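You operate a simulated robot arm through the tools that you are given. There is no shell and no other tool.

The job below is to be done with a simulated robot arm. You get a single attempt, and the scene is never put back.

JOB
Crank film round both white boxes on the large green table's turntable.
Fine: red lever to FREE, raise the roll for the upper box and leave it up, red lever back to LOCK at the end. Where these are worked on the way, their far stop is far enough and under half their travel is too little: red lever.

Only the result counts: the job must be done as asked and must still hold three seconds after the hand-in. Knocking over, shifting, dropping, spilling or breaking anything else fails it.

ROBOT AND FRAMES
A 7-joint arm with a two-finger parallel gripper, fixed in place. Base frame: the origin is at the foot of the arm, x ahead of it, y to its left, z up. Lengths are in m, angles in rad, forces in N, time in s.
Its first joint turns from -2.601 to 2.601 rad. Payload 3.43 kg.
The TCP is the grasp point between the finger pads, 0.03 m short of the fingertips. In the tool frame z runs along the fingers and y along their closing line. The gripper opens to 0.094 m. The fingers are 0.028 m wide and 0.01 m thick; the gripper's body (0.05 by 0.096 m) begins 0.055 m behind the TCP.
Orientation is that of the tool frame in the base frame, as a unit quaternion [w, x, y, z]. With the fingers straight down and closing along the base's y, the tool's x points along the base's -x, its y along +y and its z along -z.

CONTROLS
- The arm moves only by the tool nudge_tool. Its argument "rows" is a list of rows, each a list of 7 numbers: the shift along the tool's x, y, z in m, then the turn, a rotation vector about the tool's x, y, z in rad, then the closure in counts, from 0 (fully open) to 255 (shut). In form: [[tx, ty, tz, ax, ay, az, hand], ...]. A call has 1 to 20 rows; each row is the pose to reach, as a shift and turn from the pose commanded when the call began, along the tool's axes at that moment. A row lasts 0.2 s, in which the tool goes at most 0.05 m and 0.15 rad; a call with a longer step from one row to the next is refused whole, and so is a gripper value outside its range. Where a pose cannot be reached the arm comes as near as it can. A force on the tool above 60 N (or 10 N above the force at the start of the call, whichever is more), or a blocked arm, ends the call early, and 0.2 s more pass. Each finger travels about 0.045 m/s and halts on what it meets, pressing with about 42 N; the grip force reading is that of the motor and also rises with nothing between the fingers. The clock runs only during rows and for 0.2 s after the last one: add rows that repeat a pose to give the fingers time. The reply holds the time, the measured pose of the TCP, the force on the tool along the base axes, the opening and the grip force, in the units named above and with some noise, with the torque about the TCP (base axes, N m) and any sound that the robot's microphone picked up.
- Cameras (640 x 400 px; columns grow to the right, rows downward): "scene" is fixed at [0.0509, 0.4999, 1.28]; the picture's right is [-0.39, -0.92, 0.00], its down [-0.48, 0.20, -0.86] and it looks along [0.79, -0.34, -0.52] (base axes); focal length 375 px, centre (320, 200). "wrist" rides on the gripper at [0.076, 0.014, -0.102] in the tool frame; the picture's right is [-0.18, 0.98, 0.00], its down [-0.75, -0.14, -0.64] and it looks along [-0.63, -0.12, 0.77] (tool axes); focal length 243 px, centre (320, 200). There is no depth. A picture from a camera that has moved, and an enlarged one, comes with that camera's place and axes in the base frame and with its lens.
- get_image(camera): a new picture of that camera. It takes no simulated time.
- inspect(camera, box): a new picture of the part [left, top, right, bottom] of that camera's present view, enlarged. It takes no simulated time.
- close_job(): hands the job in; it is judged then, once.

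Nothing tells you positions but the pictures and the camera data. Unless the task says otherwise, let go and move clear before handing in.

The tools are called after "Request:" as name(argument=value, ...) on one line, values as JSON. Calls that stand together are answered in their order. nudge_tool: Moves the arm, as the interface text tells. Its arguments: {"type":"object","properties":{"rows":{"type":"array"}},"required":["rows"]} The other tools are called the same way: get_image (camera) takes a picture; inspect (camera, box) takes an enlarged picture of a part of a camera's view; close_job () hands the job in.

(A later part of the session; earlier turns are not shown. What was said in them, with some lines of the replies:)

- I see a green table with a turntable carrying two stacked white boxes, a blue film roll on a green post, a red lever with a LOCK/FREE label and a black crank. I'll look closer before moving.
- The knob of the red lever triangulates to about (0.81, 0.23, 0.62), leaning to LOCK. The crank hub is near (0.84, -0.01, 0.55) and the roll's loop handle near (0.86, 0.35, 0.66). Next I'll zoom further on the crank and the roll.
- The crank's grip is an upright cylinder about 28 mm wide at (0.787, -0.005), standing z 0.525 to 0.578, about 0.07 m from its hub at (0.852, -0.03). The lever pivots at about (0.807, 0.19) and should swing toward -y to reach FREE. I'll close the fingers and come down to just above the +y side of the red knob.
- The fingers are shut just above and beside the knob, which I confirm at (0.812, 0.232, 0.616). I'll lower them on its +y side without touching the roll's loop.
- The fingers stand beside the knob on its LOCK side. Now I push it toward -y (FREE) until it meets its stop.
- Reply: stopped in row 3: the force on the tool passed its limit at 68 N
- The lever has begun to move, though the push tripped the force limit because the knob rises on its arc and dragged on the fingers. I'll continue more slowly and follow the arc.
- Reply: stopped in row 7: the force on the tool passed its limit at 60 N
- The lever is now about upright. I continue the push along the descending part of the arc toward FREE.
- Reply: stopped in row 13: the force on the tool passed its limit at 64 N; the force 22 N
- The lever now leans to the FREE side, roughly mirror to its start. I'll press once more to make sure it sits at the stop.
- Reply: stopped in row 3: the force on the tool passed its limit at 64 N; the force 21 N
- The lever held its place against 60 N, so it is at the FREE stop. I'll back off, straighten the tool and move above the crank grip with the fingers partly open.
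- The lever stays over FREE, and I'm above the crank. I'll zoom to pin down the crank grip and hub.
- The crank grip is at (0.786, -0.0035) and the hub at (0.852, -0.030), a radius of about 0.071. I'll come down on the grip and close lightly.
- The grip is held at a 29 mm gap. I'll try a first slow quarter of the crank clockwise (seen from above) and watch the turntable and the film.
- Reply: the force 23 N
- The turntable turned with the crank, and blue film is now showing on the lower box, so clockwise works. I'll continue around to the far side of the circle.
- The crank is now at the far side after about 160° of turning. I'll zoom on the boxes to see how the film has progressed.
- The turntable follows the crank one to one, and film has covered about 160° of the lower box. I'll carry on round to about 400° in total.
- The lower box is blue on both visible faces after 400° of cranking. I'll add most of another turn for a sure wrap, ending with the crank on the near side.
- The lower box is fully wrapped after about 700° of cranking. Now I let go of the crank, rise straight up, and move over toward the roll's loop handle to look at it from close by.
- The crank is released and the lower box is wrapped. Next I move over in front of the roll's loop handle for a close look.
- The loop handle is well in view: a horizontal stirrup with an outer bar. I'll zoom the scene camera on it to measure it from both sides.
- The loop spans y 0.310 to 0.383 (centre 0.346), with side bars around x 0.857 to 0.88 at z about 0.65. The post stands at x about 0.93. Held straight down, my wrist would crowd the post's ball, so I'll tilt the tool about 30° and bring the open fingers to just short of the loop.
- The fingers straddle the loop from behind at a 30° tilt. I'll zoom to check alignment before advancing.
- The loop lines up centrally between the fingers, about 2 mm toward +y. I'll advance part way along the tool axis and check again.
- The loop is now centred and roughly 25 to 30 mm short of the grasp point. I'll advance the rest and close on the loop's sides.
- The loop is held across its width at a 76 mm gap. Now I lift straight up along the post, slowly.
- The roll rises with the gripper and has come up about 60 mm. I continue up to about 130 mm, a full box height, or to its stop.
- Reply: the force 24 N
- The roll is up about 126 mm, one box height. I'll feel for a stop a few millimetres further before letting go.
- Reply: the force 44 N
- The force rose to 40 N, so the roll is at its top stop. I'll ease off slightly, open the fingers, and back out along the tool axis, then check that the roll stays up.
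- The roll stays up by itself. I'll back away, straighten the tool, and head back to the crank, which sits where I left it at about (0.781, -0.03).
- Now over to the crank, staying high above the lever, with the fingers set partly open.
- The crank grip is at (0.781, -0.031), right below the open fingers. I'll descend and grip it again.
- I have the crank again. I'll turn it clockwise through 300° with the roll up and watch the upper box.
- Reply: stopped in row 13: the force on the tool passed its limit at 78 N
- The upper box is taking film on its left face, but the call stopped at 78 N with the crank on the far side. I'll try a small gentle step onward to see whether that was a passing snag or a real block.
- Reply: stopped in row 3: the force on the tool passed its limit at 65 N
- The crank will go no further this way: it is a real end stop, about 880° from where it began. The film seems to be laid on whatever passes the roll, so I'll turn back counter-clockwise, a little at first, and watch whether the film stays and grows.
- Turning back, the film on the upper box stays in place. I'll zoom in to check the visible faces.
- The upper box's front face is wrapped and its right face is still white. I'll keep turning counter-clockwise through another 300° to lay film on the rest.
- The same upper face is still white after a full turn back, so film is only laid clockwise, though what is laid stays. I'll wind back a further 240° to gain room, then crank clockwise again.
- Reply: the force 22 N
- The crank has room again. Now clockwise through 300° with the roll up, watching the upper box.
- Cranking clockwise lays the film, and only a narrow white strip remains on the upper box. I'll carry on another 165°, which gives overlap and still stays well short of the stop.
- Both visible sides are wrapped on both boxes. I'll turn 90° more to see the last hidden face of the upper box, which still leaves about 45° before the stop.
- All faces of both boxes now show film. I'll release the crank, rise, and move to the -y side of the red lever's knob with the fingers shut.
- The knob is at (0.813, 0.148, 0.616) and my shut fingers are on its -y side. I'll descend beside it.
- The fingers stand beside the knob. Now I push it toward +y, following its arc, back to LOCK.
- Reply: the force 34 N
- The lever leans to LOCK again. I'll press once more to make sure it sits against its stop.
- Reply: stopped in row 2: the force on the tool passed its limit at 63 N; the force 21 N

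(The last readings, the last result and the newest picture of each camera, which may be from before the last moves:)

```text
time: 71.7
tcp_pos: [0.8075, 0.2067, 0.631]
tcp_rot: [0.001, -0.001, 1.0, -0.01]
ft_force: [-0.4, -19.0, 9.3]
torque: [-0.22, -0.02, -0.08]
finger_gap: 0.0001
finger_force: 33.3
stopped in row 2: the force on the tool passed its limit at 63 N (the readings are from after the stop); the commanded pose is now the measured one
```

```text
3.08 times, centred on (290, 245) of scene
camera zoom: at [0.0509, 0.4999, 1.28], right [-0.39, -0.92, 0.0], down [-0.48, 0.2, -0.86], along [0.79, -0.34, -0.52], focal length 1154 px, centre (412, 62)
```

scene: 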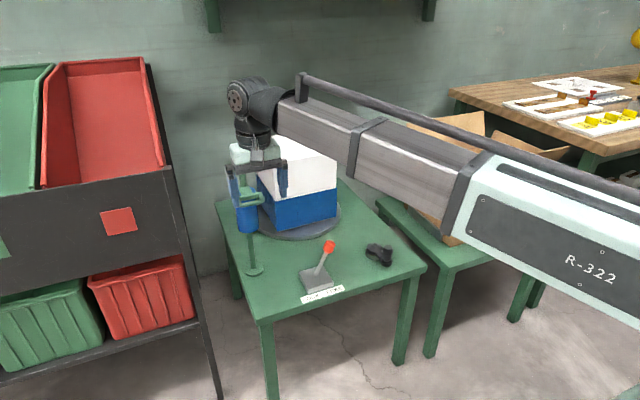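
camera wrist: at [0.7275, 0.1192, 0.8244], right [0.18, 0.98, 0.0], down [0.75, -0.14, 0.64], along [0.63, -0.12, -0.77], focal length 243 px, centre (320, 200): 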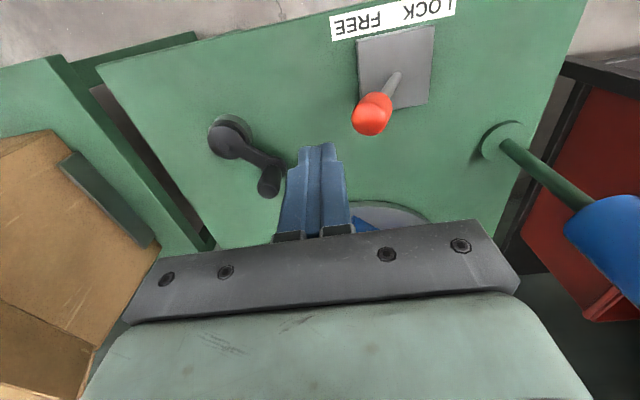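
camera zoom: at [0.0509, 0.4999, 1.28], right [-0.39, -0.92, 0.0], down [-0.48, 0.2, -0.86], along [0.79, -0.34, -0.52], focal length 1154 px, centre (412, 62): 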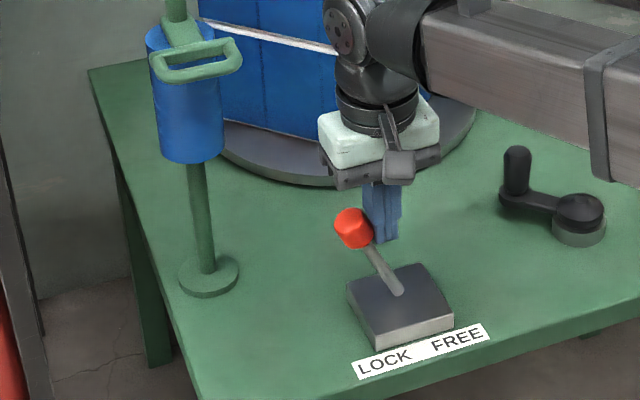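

The lever is at the LOCK stop, since it held against 60 N without moving. I'll back away to the -y side, rise clear, and check everything once more.

Request:
nudge_tool(rows=[[0, -0.008, 0, -0.01, 0, 0, 255], [0, -0.02, 0, -0.02, 0, 0, 255], [0, -0.03, -0.02, -0.02, 0, 0, 255], [0.01, -0.03, -0.06, -0.02, 0, 0, 255], [0.03, -0.03, -0.1, -0.02, 0, 0, 255], [0.06, -0.03, -0.14, -0.02, 0, 0, 255], [0.09, -0.04, -0.17, -0.02, 0, 0, 255], [0.12, -0.06, -0.2, -0.02, 0, 0, 255], [0.12, -0.1, -0.2, -0.02, 0, 0, 255], [0.12, -0.14, -0.2, -0.02, 0, 0, 255], [0.12, -0.18, -0.2, -0.02, 0, 0, 200], [0.12, -0.22, -0.2, -0.02, 0, 0, 128], [0.12, -0.22, -0.2, -0.02, 0, 0, 128]])

Request:
get_image(camera="scene")

Request:
inspect(camera="scene", box=[220, 110, 420, 310])

```text
time: 74.5
tcp_pos: [0.6875, -0.0079, 0.8333]
tcp_rot: [0.001, 0.0, 1.0, 0.001]
ft_force: [-0.4, -1.4, -0.4]
torque: [0.01, 0.04, 0.01]
finger_gap: 0.0469
finger_force: 0.1
```

```text
taken
```

scene: 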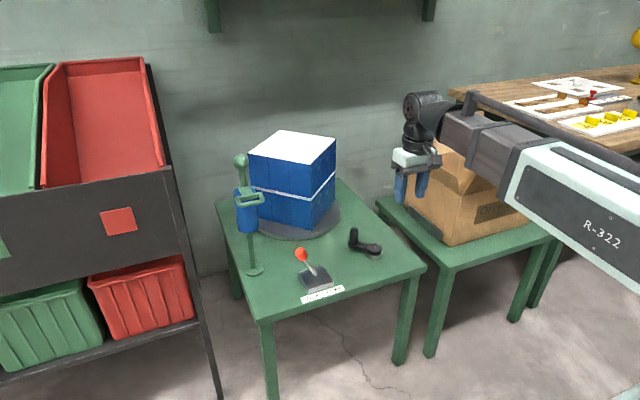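

```text
2.00 times, centred on (320, 210) of scene
camera zoom: at [0.0509, 0.4999, 1.28], right [-0.39, -0.92, 0.0], down [-0.48, 0.2, -0.86], along [0.79, -0.34, -0.52], focal length 750 px, centre (320, 180)
```

zoom: 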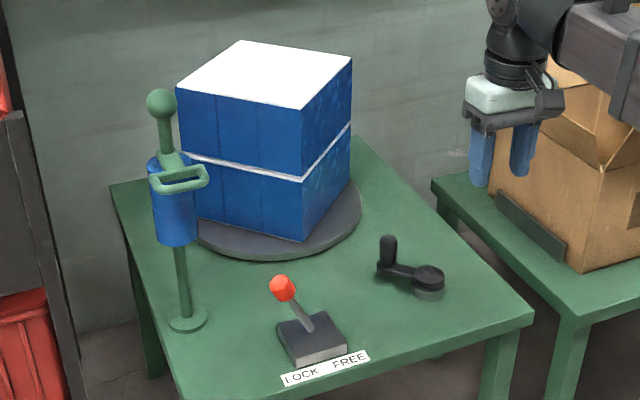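

Both boxes are wrapped in blue film, the roll is up at its stop, the lever is back at LOCK and the crank is released. The arm is clear and nothing else has moved, so I'm handing in.

Request:
close_job()

```text
The job is handed in.
```

The job is handed in. Both white boxes are wrapped in blue film on all four sides, and the roll is raised to its top stop. The red lever is back at LOCK, pressed against its stop. I let go of everything, moved the arm clear, and saw nothing else shifted in the last picture.

- **Lower box:** I cranked about 700° clockwise with the roll down.
- **Upper box:** With the roll up, the crank hit an end stop after about 180°. Film is laid only when cranking clockwise, so I wound back 600° and cranked clockwise another 555°. I saw every face of the upper box covered.
- **Between the boxes:** A thin white line is still visible at the seam, where the two bands of film don't quite meet.
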